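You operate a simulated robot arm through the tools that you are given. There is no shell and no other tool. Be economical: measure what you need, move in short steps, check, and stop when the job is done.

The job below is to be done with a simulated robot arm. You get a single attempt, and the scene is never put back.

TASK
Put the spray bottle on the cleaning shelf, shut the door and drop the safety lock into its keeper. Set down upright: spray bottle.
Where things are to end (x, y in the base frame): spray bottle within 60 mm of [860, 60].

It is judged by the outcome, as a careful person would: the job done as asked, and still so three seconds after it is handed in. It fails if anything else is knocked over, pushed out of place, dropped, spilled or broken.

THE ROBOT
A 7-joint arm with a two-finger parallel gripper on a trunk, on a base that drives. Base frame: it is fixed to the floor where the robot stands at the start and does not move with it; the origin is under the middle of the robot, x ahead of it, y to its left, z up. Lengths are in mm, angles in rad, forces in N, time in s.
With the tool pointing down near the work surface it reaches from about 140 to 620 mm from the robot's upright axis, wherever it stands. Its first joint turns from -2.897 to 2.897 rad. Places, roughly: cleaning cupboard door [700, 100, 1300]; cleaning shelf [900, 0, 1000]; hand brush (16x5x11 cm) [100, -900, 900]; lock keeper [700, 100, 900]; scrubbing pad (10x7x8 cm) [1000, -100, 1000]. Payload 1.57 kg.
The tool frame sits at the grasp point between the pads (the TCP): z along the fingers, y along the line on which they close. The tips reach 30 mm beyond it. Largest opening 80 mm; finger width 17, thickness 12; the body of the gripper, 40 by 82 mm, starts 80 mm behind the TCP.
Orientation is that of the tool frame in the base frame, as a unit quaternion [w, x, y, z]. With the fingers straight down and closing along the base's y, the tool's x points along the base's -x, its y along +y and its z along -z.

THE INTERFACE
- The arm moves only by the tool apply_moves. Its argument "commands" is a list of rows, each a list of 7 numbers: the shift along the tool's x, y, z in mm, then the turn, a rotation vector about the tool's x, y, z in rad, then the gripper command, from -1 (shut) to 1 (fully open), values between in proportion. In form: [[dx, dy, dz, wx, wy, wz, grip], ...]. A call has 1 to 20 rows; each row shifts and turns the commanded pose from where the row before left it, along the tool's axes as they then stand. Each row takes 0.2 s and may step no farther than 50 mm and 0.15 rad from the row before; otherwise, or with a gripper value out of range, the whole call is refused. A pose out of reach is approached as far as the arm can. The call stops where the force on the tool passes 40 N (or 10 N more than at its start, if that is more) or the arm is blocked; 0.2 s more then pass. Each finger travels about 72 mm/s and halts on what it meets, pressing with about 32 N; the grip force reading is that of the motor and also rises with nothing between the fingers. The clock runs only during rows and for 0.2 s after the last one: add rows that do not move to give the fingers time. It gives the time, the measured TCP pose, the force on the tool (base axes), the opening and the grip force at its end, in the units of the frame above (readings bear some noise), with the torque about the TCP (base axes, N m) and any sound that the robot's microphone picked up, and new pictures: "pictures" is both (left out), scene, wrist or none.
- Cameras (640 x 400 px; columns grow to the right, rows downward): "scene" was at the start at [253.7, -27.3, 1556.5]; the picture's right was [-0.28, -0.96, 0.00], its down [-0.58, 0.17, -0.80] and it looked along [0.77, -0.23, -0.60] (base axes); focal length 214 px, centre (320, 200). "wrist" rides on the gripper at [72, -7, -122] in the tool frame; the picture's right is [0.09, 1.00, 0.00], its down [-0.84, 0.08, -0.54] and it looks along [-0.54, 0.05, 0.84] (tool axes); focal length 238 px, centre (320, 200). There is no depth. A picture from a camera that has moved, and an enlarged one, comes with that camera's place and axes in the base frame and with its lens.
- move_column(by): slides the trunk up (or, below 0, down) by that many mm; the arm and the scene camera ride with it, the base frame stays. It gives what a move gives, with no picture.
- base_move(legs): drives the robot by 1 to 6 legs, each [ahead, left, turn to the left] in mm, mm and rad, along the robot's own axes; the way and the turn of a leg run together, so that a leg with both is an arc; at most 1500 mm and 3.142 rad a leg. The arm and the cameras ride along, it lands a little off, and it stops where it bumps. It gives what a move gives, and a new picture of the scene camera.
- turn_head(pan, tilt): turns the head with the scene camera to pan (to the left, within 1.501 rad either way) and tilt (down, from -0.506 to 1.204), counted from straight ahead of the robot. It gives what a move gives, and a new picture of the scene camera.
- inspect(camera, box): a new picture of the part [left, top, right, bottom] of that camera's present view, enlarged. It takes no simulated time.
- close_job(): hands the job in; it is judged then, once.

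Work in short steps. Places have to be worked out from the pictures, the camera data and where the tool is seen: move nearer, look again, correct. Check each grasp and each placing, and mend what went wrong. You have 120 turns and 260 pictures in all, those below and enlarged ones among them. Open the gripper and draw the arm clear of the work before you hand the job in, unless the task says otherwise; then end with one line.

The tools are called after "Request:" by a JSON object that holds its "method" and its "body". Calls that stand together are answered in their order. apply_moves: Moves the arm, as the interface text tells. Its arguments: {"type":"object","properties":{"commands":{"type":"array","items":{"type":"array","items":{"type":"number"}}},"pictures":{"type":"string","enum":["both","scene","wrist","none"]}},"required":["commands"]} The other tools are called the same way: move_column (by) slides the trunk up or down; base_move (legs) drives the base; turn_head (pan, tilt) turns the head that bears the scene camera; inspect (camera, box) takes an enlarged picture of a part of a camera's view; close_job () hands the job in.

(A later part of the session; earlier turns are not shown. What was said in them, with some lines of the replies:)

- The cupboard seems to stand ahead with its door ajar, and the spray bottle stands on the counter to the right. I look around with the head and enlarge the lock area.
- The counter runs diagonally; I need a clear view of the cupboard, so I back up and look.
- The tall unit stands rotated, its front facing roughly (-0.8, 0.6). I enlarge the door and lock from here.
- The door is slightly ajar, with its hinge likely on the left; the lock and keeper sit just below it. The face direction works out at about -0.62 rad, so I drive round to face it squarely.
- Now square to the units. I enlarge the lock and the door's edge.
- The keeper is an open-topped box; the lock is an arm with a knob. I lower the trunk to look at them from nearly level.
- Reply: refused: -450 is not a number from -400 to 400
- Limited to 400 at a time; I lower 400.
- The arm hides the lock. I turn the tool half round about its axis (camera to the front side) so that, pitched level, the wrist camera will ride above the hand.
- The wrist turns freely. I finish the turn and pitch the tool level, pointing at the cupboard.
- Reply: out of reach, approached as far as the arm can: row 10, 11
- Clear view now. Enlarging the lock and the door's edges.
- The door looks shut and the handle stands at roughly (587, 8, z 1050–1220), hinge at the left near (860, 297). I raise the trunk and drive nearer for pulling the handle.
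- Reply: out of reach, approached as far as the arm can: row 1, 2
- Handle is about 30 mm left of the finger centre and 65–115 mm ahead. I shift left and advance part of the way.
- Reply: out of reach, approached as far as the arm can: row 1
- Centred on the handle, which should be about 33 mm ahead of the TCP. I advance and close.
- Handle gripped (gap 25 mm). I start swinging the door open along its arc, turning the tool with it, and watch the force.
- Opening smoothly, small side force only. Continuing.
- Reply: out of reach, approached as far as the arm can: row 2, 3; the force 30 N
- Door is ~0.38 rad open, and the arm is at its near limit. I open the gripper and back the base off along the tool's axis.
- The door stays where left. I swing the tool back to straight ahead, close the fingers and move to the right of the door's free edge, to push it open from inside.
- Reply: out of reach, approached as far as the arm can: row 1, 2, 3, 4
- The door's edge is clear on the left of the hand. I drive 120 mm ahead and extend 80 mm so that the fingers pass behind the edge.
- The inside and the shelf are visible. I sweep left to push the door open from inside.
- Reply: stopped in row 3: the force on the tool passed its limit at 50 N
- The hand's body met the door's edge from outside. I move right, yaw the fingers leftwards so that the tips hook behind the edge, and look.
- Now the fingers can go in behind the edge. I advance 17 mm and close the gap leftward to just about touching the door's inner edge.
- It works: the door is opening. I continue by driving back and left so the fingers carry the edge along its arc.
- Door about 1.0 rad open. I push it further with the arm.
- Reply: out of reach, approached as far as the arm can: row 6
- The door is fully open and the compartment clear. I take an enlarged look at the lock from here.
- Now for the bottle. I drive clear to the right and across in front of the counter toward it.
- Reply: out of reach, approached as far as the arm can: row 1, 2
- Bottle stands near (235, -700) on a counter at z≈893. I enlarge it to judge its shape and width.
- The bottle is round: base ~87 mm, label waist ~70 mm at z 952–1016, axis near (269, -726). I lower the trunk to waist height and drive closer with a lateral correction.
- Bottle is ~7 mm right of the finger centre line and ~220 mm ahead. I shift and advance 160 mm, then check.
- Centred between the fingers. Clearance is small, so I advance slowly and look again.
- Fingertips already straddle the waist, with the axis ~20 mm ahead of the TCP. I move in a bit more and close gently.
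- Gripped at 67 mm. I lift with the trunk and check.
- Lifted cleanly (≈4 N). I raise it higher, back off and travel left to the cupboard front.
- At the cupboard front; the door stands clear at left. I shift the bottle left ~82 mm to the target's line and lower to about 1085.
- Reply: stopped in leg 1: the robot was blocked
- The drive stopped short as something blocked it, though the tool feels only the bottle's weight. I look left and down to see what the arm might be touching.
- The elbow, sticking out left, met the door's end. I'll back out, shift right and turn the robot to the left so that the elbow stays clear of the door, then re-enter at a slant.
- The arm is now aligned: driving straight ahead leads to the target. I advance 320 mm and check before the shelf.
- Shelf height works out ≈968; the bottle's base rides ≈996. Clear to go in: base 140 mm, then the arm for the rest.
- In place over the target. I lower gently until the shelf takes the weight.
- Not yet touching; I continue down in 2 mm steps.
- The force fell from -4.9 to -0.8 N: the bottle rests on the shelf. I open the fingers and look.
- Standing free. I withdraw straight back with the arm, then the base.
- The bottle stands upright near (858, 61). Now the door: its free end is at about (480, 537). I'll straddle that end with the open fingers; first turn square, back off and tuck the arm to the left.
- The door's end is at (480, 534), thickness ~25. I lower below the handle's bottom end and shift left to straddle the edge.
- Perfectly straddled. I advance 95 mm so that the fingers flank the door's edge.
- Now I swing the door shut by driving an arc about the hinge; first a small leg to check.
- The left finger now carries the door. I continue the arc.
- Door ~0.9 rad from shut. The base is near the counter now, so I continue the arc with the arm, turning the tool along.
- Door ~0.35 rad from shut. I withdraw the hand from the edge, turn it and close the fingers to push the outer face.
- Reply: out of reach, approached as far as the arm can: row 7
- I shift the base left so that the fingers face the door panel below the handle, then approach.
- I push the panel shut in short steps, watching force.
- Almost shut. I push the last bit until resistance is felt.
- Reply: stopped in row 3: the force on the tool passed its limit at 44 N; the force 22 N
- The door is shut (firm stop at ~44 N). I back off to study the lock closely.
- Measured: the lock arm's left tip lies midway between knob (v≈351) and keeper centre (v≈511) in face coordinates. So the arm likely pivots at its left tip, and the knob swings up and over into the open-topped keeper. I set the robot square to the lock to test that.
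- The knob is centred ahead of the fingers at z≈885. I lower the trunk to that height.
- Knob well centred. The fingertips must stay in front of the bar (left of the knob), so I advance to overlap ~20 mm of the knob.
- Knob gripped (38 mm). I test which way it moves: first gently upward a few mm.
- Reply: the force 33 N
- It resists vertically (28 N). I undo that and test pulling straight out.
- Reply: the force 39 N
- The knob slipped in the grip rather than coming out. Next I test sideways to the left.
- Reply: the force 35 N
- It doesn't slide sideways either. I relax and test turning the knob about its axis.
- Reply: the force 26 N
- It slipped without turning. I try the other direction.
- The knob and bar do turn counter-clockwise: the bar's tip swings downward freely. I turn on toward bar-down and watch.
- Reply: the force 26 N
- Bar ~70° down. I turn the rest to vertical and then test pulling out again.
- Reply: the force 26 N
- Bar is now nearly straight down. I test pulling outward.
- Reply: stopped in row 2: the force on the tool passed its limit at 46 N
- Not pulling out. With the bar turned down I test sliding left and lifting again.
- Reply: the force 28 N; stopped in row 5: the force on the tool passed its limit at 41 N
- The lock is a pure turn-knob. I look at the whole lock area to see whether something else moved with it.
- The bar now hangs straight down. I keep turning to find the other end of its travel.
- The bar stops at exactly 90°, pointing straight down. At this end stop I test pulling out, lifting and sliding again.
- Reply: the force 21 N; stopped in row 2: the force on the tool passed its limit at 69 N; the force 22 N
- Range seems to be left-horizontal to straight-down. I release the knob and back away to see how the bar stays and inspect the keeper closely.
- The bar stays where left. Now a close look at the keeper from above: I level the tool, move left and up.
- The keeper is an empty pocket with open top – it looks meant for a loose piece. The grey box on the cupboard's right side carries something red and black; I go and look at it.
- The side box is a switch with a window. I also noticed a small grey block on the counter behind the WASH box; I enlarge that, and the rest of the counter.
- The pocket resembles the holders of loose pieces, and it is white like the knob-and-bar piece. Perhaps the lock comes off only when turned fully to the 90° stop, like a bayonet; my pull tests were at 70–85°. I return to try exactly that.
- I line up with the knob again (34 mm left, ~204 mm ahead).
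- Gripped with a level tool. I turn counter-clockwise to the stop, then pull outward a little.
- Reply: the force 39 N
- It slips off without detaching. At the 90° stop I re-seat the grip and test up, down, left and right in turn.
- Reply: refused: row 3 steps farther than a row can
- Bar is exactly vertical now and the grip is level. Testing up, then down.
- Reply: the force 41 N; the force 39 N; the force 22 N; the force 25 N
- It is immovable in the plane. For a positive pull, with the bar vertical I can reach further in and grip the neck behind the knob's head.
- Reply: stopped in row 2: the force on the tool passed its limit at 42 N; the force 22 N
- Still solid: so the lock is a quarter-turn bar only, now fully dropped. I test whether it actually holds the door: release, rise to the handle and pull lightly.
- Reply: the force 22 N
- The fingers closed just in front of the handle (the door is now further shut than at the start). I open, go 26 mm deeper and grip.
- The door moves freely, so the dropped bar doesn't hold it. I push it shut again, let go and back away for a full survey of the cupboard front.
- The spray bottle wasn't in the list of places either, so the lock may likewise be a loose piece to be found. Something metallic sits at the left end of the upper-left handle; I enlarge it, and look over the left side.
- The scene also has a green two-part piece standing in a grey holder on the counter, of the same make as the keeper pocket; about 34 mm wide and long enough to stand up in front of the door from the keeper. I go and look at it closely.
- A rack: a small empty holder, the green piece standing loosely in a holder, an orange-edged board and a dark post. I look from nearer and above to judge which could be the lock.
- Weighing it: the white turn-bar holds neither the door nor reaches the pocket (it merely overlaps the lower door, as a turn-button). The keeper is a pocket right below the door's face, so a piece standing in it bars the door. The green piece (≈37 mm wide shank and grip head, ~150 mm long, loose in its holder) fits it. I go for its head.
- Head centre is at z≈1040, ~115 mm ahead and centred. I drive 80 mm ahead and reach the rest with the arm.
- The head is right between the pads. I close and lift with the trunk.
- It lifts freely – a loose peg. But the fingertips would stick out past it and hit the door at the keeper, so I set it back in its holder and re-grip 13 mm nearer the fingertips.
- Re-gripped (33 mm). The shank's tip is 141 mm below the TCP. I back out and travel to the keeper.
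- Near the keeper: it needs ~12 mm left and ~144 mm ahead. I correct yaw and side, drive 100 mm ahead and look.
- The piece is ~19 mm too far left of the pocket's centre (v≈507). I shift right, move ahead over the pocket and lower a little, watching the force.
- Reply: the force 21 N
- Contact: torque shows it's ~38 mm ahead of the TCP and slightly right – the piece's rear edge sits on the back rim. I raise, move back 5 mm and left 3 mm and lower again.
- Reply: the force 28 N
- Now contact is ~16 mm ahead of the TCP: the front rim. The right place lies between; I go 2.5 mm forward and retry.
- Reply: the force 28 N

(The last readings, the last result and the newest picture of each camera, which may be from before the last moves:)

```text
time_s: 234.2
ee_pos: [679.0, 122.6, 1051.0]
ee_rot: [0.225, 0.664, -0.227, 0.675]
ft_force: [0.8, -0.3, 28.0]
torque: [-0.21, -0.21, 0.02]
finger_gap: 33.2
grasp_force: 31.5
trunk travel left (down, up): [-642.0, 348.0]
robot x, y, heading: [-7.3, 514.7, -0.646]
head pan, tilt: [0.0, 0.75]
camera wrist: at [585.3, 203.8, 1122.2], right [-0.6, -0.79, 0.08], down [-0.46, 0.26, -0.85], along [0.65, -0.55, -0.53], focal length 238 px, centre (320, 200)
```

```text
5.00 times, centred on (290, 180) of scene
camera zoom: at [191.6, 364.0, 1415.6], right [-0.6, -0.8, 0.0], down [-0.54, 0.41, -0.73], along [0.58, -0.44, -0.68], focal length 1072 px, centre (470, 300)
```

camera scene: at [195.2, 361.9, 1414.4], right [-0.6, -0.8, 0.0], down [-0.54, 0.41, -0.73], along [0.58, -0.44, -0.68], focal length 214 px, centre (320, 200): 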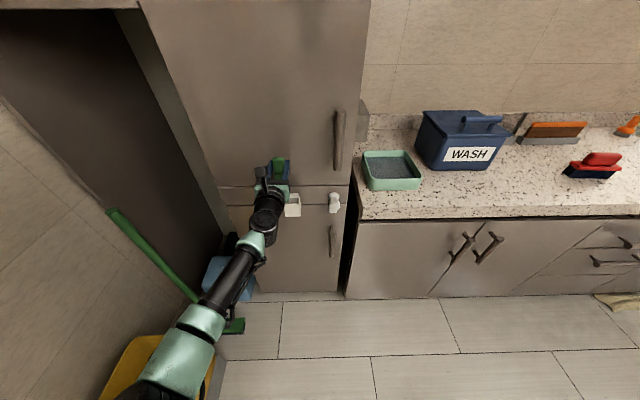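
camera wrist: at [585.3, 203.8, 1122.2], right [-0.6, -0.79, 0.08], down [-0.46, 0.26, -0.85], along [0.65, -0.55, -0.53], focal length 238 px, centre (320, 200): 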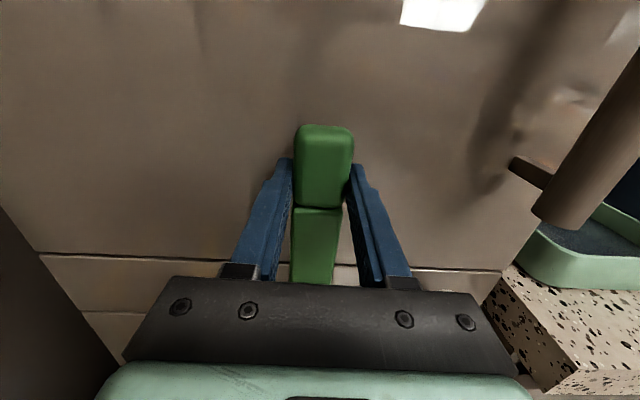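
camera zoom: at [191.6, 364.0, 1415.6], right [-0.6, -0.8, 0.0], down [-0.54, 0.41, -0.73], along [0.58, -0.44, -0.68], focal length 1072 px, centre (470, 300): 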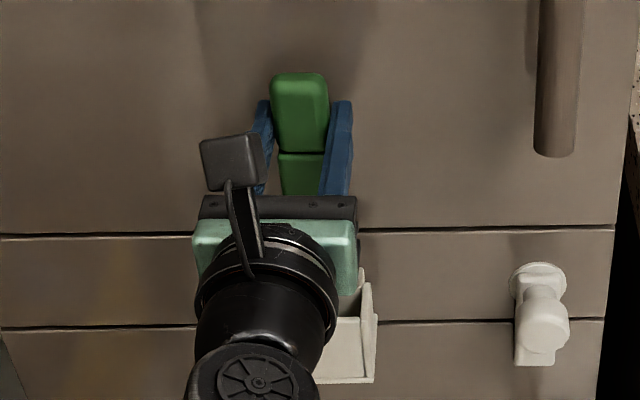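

The piece has slid up ~10 mm in the grip; contact is now at its front edge on the front rim, so it is nearly in. I lift, press lightly and creep forward so that it can fall in.

Request:
{"method": "apply_moves", "body": {"commands": [[18, 0, 0, 0, 0, 0, -1], [0, 0, 1, 0, 0, 0, -1], [-8, 0, 0, 0, 0, 0, -1], [-6, 0, 0, 0, 0, 0, -1], [0, 0, 0.7, 0, 0, 0, -1], [0, 0, 0.7, 0, 0, 0, -1], [0, 0, 0.7, 0, 0, 0, -1], [-3, 0, 0.7, 0, 0, 0, -1], [0, 0, 0.7, 0, 0, 0, -1], [-3, 0, 0, 0, 0, 0, -1], [-3, 0, 0, 0, 0, 0, -1], [0, 0, 0, 0, 0, 0, -1]], "pictures": "wrist"}}

```text
time_s: 236.8
ee_pos: [683.9, 121.5, 1049.7]
ee_rot: [0.225, 0.662, -0.227, 0.678]
ft_force: [1.2, 0.0, 28.8]
torque: [-0.25, -0.19, 0.0]
finger_gap: 33.1
grasp_force: 31.7
trunk travel left (down, up): [-642.0, 348.0]
robot x, y, heading: [-4.2, 518.0, -0.647]
head pan, tilt: [0.0, 0.75]
camera wrist: at [589.6, 200.6, 1119.1], right [-0.6, -0.79, 0.08], down [-0.46, 0.26, -0.85], along [0.65, -0.55, -0.53], focal length 238 px, centre (320, 200)
```

wrist: 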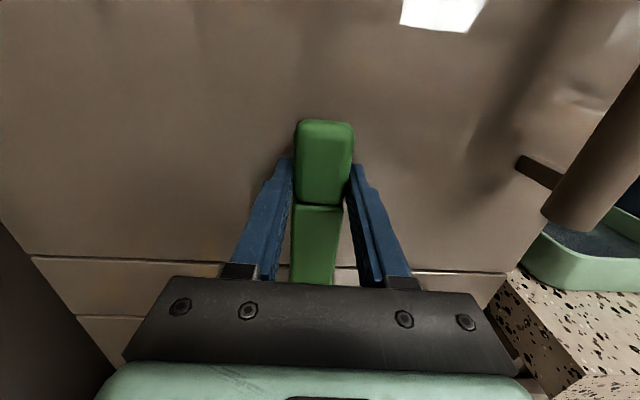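

The contact stays ~10 mm ahead of the TCP, so the shank's centre is there – it still rests on the front wall (u≈481) and needs ~8 mm more forward. I creep on.

Request:
{"method": "apply_moves", "body": {"commands": [[14, 0, 0, 0, 0, 0, -1], [0, 0, 4, 0, 0, 0, -1], [-6, 0, 0, 0, 0, 0, -1], [0, 0, 1, 0, 0, 0, -1], [0, 0, 1, 0, 0, 0, -1], [0, 0, 1, 0, 0, 0, -1], [-4, 0, 0, 0, 0, 0, -1], [-4, 0, 0, 0, 0, 0, -1], [-4, 0, 0, 0, 0, 0, -1], [0, 0, 0, 0, 0, 0, -1]], "pictures": "wrist"}}

Request:
{"method": "inspect", "body": {"camera": "scene", "box": [250, 140, 330, 220]}}

```text
time_s: 239.0
ee_pos: [689.3, 116.1, 1048.5]
ee_rot: [0.225, 0.661, -0.226, 0.679]
ft_force: [-4.9, 10.6, 29.0]
torque: [-0.11, -0.23, 0.45]
finger_gap: 33.1
grasp_force: 32.5
trunk travel left (down, up): [-642.0, 348.0]
robot x, y, heading: [-9.3, 517.9, -0.646]
head pan, tilt: [0.0, 0.75]
camera wrist: at [594.8, 197.8, 1117.2], right [-0.6, -0.79, 0.08], down [-0.46, 0.26, -0.85], along [0.65, -0.55, -0.52], focal length 238 px, centre (320, 200)
```

wrist: 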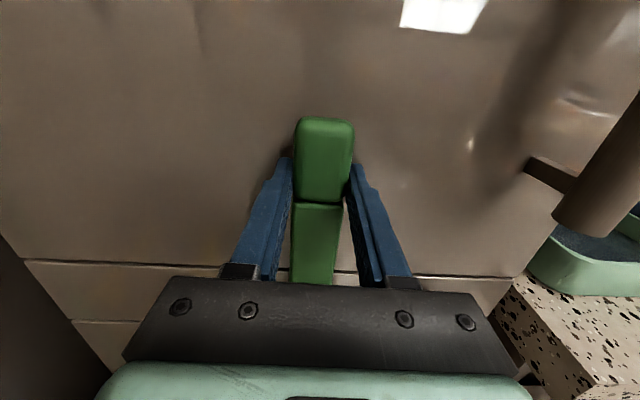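

```text
5.00 times, centred on (290, 180) of scene
camera zoom: at [190.8, 365.6, 1415.8], right [-0.6, -0.8, 0.0], down [-0.54, 0.41, -0.73], along [0.59, -0.44, -0.68], focal length 1072 px, centre (470, 300)
```

zoom: 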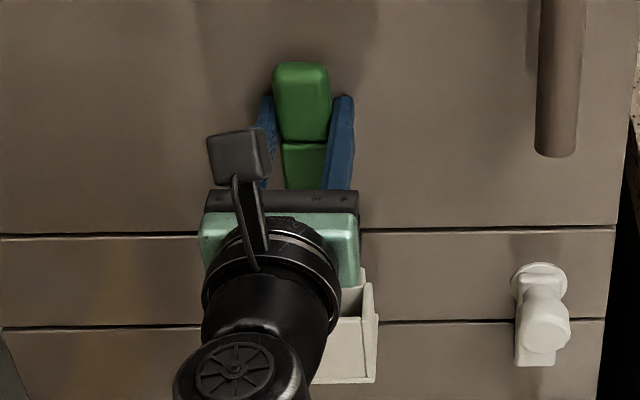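

The piece now measures slightly left of the pocket's centre and may need a few mm more depth. I lift, go right 5 and forward 3.5 mm, and press again.

Request:
{"method": "apply_moves", "body": {"commands": [[16, 0, 0, 0, 0, 0, -1], [0, 5, 0, 0, 0, 0, -1], [0, 0, 3.5, 0, 0, 0, -1], [-8, 0, 0, 0, 0, 0, -1], [0, 0, 0.8, 0, 0, 0, -1], [0, 0.8, 0.8, 0, 0, 0, -1], [-4, 0, 0, 0, 0, 0, -1], [-4, 0, 0, 0, 0, 0, -1], [-3, 0, 0, 0, 0, 0, -1], [0, 0, 0, 0, 0, 0, -1]], "pictures": "wrist"}}

Request:
{"method": "inspect", "body": {"camera": "scene", "box": [250, 140, 330, 220]}}

```text
time_s: 240.1
ee_pos: [688.6, 115.2, 1046.8]
ee_rot: [0.22, 0.67, -0.219, 0.674]
ft_force: [-23.9, 17.6, 8.7]
torque: [-0.04, 0.4, 0.68]
finger_gap: 33.3
grasp_force: 31.8
trunk travel left (down, up): [-642.0, 348.0]
robot x, y, heading: [-8.4, 518.1, -0.648]
head pan, tilt: [0.0, 0.75]
stopped in row 5: the force on the tool passed its limit at 43 N (the readings are from after the stop); the commanded pose is now the measured one
camera wrist: at [594.9, 195.2, 1118.7], right [-0.59, -0.8, 0.09], down [-0.48, 0.26, -0.84], along [0.65, -0.54, -0.54], focal length 238 px, centre (320, 200)
```

wrist: 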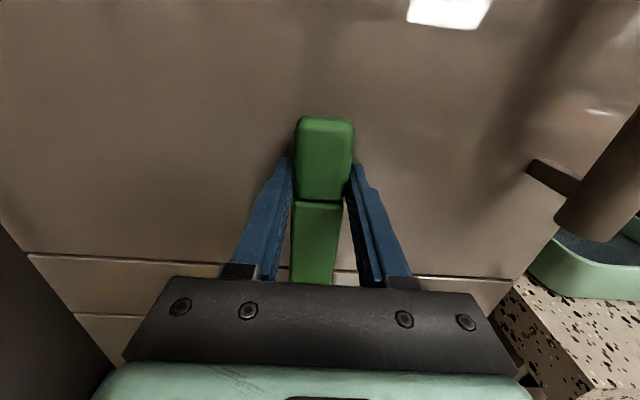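

```text
5.00 times, centred on (290, 180) of scene
camera zoom: at [189.6, 364.8, 1415.6], right [-0.6, -0.8, 0.0], down [-0.54, 0.41, -0.73], along [0.59, -0.44, -0.68], focal length 1072 px, centre (470, 300)
```

zoom: 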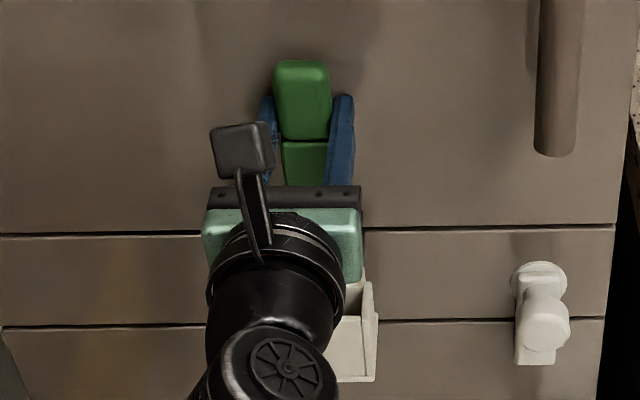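

The fingertips touch the door (30 N), so that's the depth limit; vertically there's little contact now. I ease back 1 mm and lower here.

Request:
{"method": "apply_moves", "body": {"commands": [[0, 0, -1.5, 0, 0, 0, -1], [0, 2, 0, 0, 0, 0, -1], [-4, 0, 0, 0, 0, 0, -1], [-4, 0, 0, 0, 0, 0, -1], [-4, 0, 0, 0, 0, 0, -1], [-4, 0, 0, 0, 0, 0, -1], [0, 0, 0, 0, 0, 0, -1]], "pictures": "wrist"}}

```text
time_s: 241.6
ee_pos: [687.8, 116.6, 1046.7]
ee_rot: [0.222, 0.661, -0.215, 0.684]
ft_force: [-31.5, 20.3, 11.5]
torque: [0.3, 0.69, 0.52]
finger_gap: 33.0
grasp_force: 31.6
trunk travel left (down, up): [-642.0, 348.0]
robot x, y, heading: [-5.9, 519.5, -0.653]
head pan, tilt: [0.0, 0.75]
stopped in row 7: the force on the tool passed its limit at 42 N (the readings are from after the stop); the commanded pose is now the measured one
camera wrist: at [592.4, 195.3, 1113.9], right [-0.59, -0.8, 0.09], down [-0.46, 0.24, -0.85], along [0.67, -0.54, -0.51], focal length 238 px, centre (320, 200)
```

wrist: 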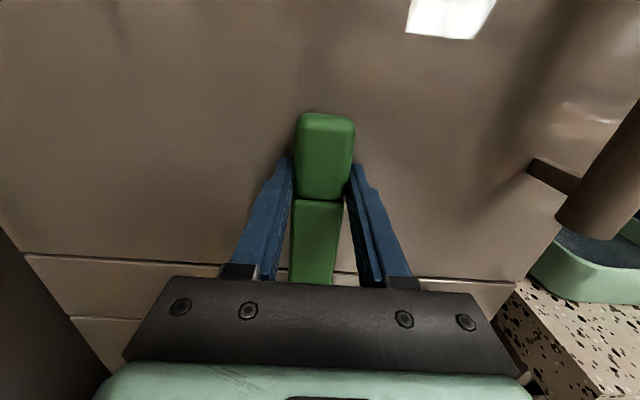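

Re-triangulating with the contact height (rim at z≈919, not 900) changes the depth: the pocket's interior spans u≈453–483, v centre ≈503.5, ~39 mm wide – a snug fit for the 33 mm piece. I was ~26 mm too deep, sitting on its back wall. I raise, move back 27 and right 6, and lower.

Request:
{"method": "apply_moves", "body": {"commands": [[14, 0, 0, 0, 0, 0, -1], [0, 0, -14, 0, 0, 0, -1], [0, 6, -13, 0, 0, 0, -1], [0, 0, 0, 0, 0, 0, -1], [-8, 0, 0, 0, 0, 0, -1], [-6, 0, 0, 0, 0, 0, -1], [-6, 0, 0, 0, 0, 0, -1], [-6, 0, 0, 0, 0, 0, -1], [0, 0, 0, 0, 0, 0, -1]], "pictures": "wrist"}}

Request:
{"method": "inspect", "body": {"camera": "scene", "box": [250, 140, 330, 220]}}

```text
time_s: 243.6
ee_pos: [665.7, 122.4, 1027.8]
ee_rot: [0.22, 0.664, -0.216, 0.681]
ft_force: [-0.8, -0.2, -0.5]
torque: [-0.02, -0.01, 0.01]
finger_gap: 33.1
grasp_force: 31.7
trunk travel left (down, up): [-642.0, 348.0]
robot x, y, heading: [-6.2, 520.1, -0.643]
head pan, tilt: [0.0, 0.75]
camera wrist: at [571.4, 202.5, 1096.1], right [-0.59, -0.8, 0.09], down [-0.47, 0.25, -0.85], along [0.66, -0.54, -0.52], focal length 238 px, centre (320, 200)
```

wrist: 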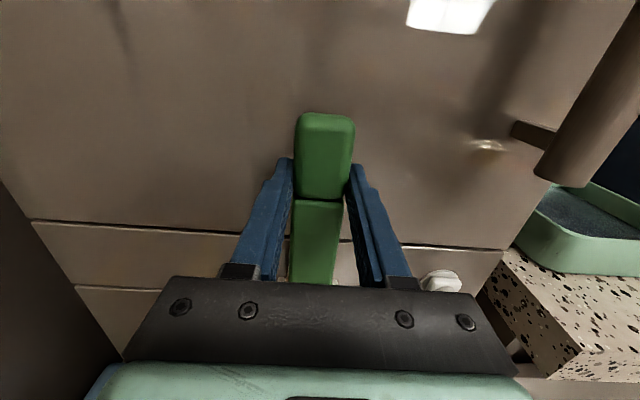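

```text
5.00 times, centred on (290, 180) of scene
camera zoom: at [195.0, 362.5, 1414.4], right [-0.6, -0.8, 0.0], down [-0.54, 0.41, -0.73], along [0.58, -0.44, -0.68], focal length 1072 px, centre (470, 300)
```

zoom: 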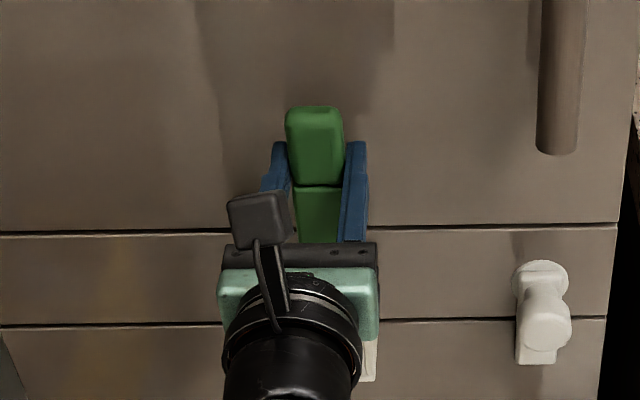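

No force at 8 mm below the rim: the shank is in the pocket. I lower the rest of the way.

Request:
{"method": "apply_moves", "body": {"commands": [[-8, 0, 0, 0, 0, 0, -1], [-8, 0, 0, 0, 0, 0, -1], [-8, 0, 0, 0, 0, 0, -1], [-5, 0, 0, 0, 0, 0, -1], [-4, 0, 0, 0, 0, 0, -1], [-3, 0, 0, 0, 0, 0, -1], [-3, 0, 0, 0, 0, 0, -1], [-3, 0, 0, 0, 0, 0, -1], [0, 0, 0, 0, 0, 0, -1]], "pictures": "wrist"}}

Request:
{"method": "inspect", "body": {"camera": "scene", "box": [250, 140, 330, 220]}}

```text
time_s: 245.6
ee_pos: [668.0, 122.0, 991.6]
ee_rot: [0.22, 0.661, -0.215, 0.684]
ft_force: [-7.4, 7.4, 16.2]
torque: [0.18, 0.2, 0.11]
finger_gap: 33.0
grasp_force: 31.8
trunk travel left (down, up): [-642.0, 348.0]
robot x, y, heading: [-5.4, 519.0, -0.649]
head pan, tilt: [0.0, 0.75]
camera wrist: at [570.8, 202.6, 1058.7], right [-0.59, -0.8, 0.09], down [-0.46, 0.24, -0.85], along [0.67, -0.54, -0.51], focal length 238 px, centre (320, 200)
```

wrist: 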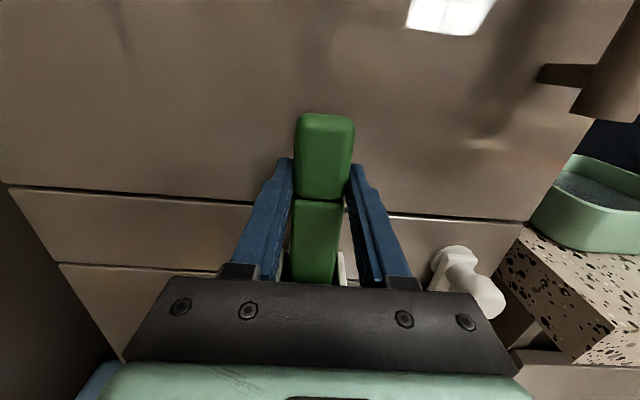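

```text
5.00 times, centred on (290, 180) of scene
camera zoom: at [192.1, 364.6, 1415.4], right [-0.6, -0.8, 0.0], down [-0.54, 0.41, -0.73], along [0.58, -0.44, -0.68], focal length 1072 px, centre (470, 300)
```

zoom: 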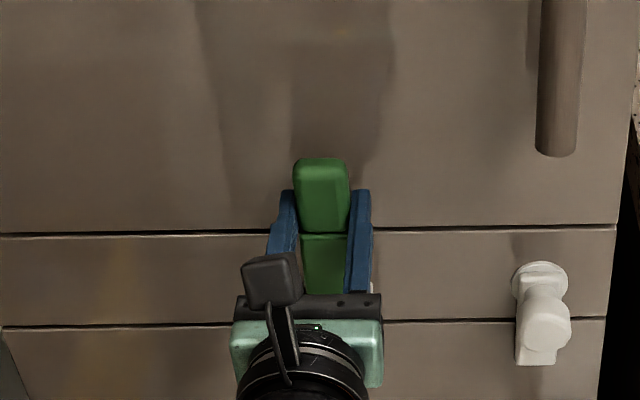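

It bottomed out at z≈992, just where the pocket's floor should be. I open and draw back.

Request:
{"method": "apply_moves", "body": {"commands": [[3, 0, 0, 0, 0, 0, -1], [0, 0, 0, 0, 0, 0, 0.3], [0, 0, 0, 0, 0, 0, 1], [0, 0, 0, 0, 0, 0, 1], [0, 0, -25, 0, 0, 0, 1], [0, 0, -35, 0, 0, 0, 1], [0, 0, -40, 0, 0, 0, 1], [0, 0, 0, 0, 0, 0, 1]], "pictures": "both"}}

```text
time_s: 247.4
ee_pos: [586.4, 181.7, 985.0]
ee_rot: [0.222, 0.664, -0.218, 0.68]
ft_force: [-0.2, 0.1, -0.3]
torque: [0.01, -0.03, -0.02]
finger_gap: 80.0
grasp_force: 0.0
trunk travel left (down, up): [-642.0, 348.0]
robot x, y, heading: [-8.0, 519.1, -0.65]
head pan, tilt: [0.0, 0.75]
camera scene: at [195.1, 361.9, 1414.3], right [-0.6, -0.8, 0.0], down [-0.54, 0.41, -0.73], along [0.58, -0.44, -0.68], focal length 214 px, centre (320, 200)
camera wrist: at [491.5, 260.9, 1054.1], right [-0.59, -0.8, 0.09], down [-0.47, 0.25, -0.85], along [0.66, -0.54, -0.52], focal length 238 px, centre (320, 200)
```

scene: 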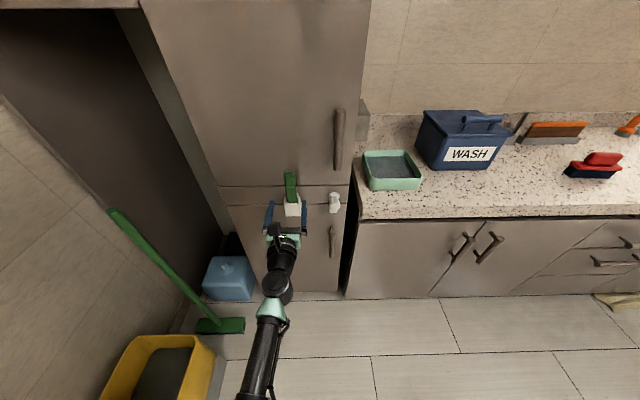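
wrist: 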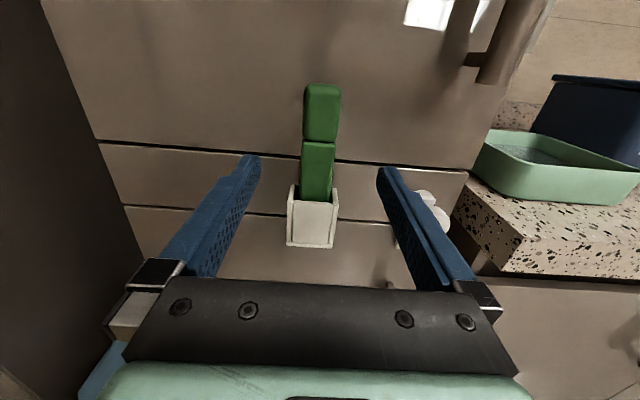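

The lock stands upright in its keeper, barring the door. I also want to put the turn-button back to horizontal as I found it: I move right, down to the knob, with the tool rolled −0.75 rad ready for the turn.

Request:
{"method": "base_move", "body": {"legs": [[0, -143, 0]]}}

Request:
{"method": "move_column", "body": {"by": -95}}

Request:
{"method": "apply_moves", "body": {"commands": [[0, 0, 0, 0, 0, -0.15, 1], [0, 0, 0, 0, 0, -0.15, 1], [0, 0, 0, 0, 0, -0.15, 1], [0, 0, 0, 0, 0, -0.15, 1], [0, 0, 0, 0, 0, -0.15, 1], [0, 0, 20, 0, 0, 0, 1], [0, 0, 20, 0, 0, 0, 1], [0, 0, 0, 0, 0, 0, 1]], "pictures": "wrist"}}

```text
time_s: 248.8
ee_pos: [498.5, 64.1, 984.5]
ee_rot: [0.219, 0.665, -0.216, 0.681]
ft_force: [0.6, -1.1, 0.1]
torque: [0.0, 0.01, 0.01]
finger_gap: 80.2
grasp_force: 0.1
trunk travel left (down, up): [-642.0, 348.0]
robot x, y, heading: [-95.1, 398.4, -0.648]
head pan, tilt: [0.0, 0.75]
camera scene: at [106.2, 245.4, 1414.4], right [-0.6, -0.8, 0.0], down [-0.54, 0.41, -0.73], along [0.58, -0.44, -0.68], focal length 214 px, centre (320, 200)
```

scene: 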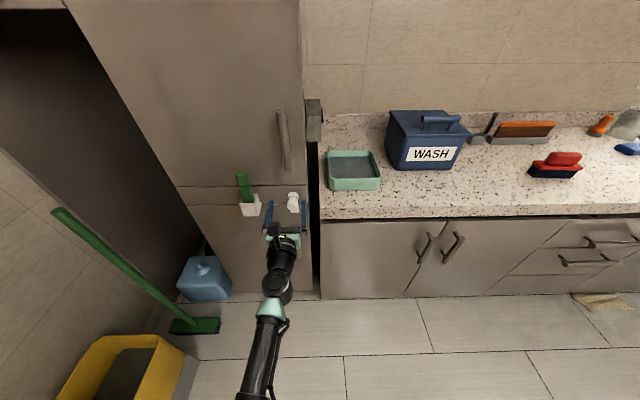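

```text
time_s: 250.1
ee_pos: [499.9, 65.3, 890.4]
ee_rot: [0.22, 0.664, -0.217, 0.68]
ft_force: [0.1, -0.2, -0.1]
torque: [-0.01, 0.02, 0.0]
finger_gap: 79.9
grasp_force: 0.1
trunk travel left (down, up): [-547.0, 443.0]
robot x, y, heading: [-96.1, 404.2, -0.655]
head pan, tilt: [0.0, 0.75]
```

```text
time_s: 251.8
ee_pos: [531.7, 40.6, 892.0]
ee_rot: [0.455, 0.698, 0.042, 0.552]
ft_force: [-0.4, 0.1, 0.5]
torque: [0.01, 0.02, -0.03]
finger_gap: 80.0
grasp_force: 0.0
trunk travel left (down, up): [-547.0, 443.0]
robot x, y, heading: [-96.8, 400.5, -0.648]
head pan, tilt: [0.0, 0.75]
camera wrist: at [464.5, 158.5, 937.1], right [-0.41, -0.53, 0.74], down [-0.8, -0.19, -0.57], along [0.45, -0.83, -0.34], focal length 238 px, centre (320, 200)
5 turns are left
```

wrist: 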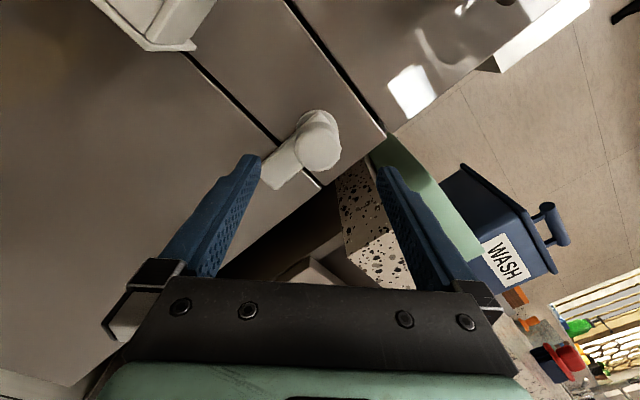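

Knob is centred. I advance, grip, turn the bar back up to horizontal, release and withdraw.

Request:
{"method": "apply_moves", "body": {"commands": [[0, 0, 29, 0, 0, 0, 1], [0, 0, 29, 0, 0, 0, 1], [0, 0, 0, 0, 0, 0, 0], [0, 0, 0, 0, 0, 0, -1], [0, 0, 0, 0, 0, 0, -1], [0, 0, 0, 0, 0, 0.15, -1], [0, 0, 0, 0, 0, 0.15, -1], [0, 0, 0, 0, 0, 0.15, -1], [0, 0, 0, 0, 0, 0.15, -1], [0, 0, 0, 0, 0, 0.15, -1], [0, 0, 0, 0, 0, 0.15, -1], [0, 0, 0, 0, 0, 0.15, -1], [0, 0, 0, 0, 0, 0.15, -1], [0, 0, 0, 0, 0, 0.15, -1], [0, 0, 0, 0, 0, 0.15, -1], [0, 0, 0, 0, 0, 0.12, -1], [0, 0, 0, 0, 0, 0, 1], [0, 0, 0, 0, 0, 0, 1], [0, 0, 0, 0, 0, 0, 1], [0, 0, -40, 0, 0, 0, 1]], "pictures": "both"}}

```text
time_s: 256.1
ee_pos: [546.3, 31.0, 891.2]
ee_rot: [-0.088, 0.511, -0.476, 0.71]
ft_force: [0.0, 0.4, -0.3]
torque: [0.06, 0.05, -0.01]
finger_gap: 80.2
grasp_force: 0.0
trunk travel left (down, up): [-547.0, 443.0]
robot x, y, heading: [-94.1, 404.1, -0.648]
head pan, tilt: [0.0, 0.75]
camera scene: at [106.2, 246.6, 1319.6], right [-0.6, -0.8, 0.0], down [-0.54, 0.41, -0.73], along [0.58, -0.44, -0.68], focal length 214 px, centre (320, 200)
camera wrist: at [417.5, 63.8, 939.1], right [-0.4, -0.58, -0.7], down [-0.08, 0.79, -0.61], along [0.91, -0.19, -0.36], focal length 238 px, centre (320, 200)
4 turns are left
```

scene: 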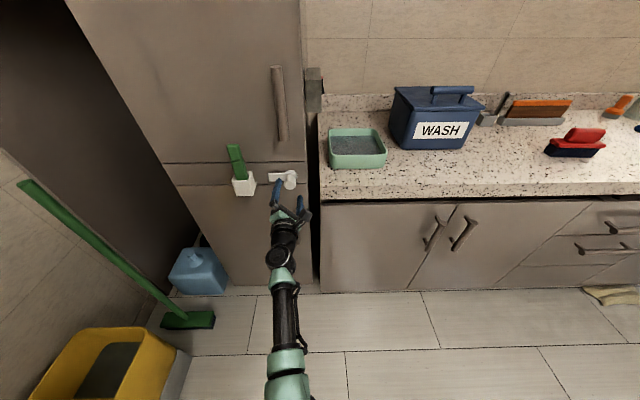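
wrist: 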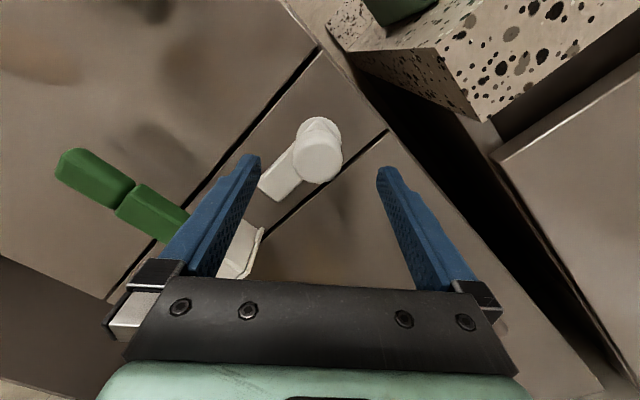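

The bar is horizontal again, the lock stands in its keeper and the door is shut. I withdraw the hand and back the base away, then take a last look.

Request:
{"method": "apply_moves", "body": {"commands": [[0, 0, -30, 0, 0, 0, 1], [0, 0, -30, 0, 0, 0, 1], [0, 0, 0, 0, 0, 0, 1]], "pictures": "none"}}

Request:
{"method": "base_move", "body": {"legs": [[-250, 0, 0]]}}

Request:
{"method": "inspect", "body": {"camera": "scene", "box": [180, 60, 380, 220]}}

```text
time_s: 256.9
ee_pos: [495.2, 66.1, 888.1]
ee_rot: [-0.086, 0.511, -0.477, 0.71]
ft_force: [-0.3, 0.0, -0.6]
torque: [-0.02, 0.0, 0.04]
finger_gap: 79.9
grasp_force: 0.0
trunk travel left (down, up): [-547.0, 443.0]
robot x, y, heading: [-94.7, 401.4, -0.647]
head pan, tilt: [0.0, 0.75]
```

```text
time_s: 258.6
ee_pos: [302.6, 218.4, 889.6]
ee_rot: [-0.089, 0.513, -0.475, 0.71]
ft_force: [-0.6, 0.6, -0.1]
torque: [0.01, 0.01, 0.01]
finger_gap: 79.8
grasp_force: 0.1
trunk travel left (down, up): [-547.0, 443.0]
robot x, y, heading: [-292.0, 550.2, -0.641]
head pan, tilt: [0.0, 0.75]
camera scene: at [-88.2, 395.4, 1319.6], right [-0.6, -0.8, 0.0], down [-0.55, 0.41, -0.73], along [0.59, -0.44, -0.68], focal length 214 px, centre (320, 200)
```

scene: 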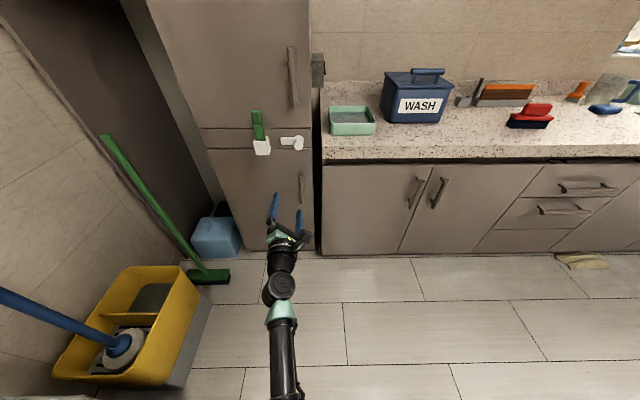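

```text
2.50 times, centred on (280, 140) of scene
camera zoom: at [-88.2, 395.4, 1319.6], right [-0.6, -0.8, 0.0], down [-0.55, 0.41, -0.73], along [0.59, -0.44, -0.68], focal length 536 px, centre (420, 350)
3 turns are left
```

zoom: 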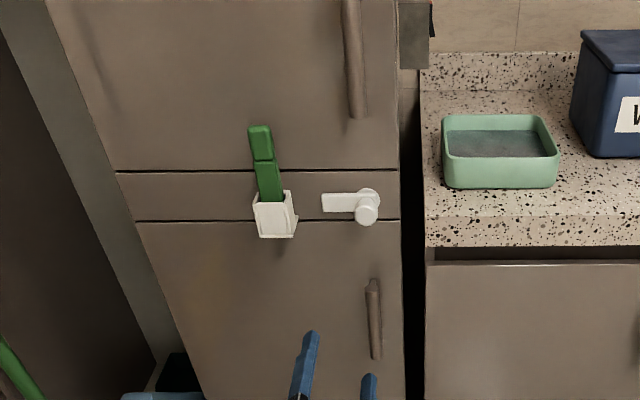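

The door is shut, the lock stands in its keeper, the turn-button is back as found, and the arm is clear with the gripper open. I hand it in.

Request:
{"method": "close_job", "body": {}}

```text
The job is handed in.
```

I put the spray bottle upright on the cleaning shelf at about (858, 61), shut the door, and stood what I took to be the safety lock in its keeper. Nothing in the scene is labelled as the lock. I used the green peg from the grey holder on the counter because it fits the keeper and stands in front of the door; I did not test that it stops the door opening.
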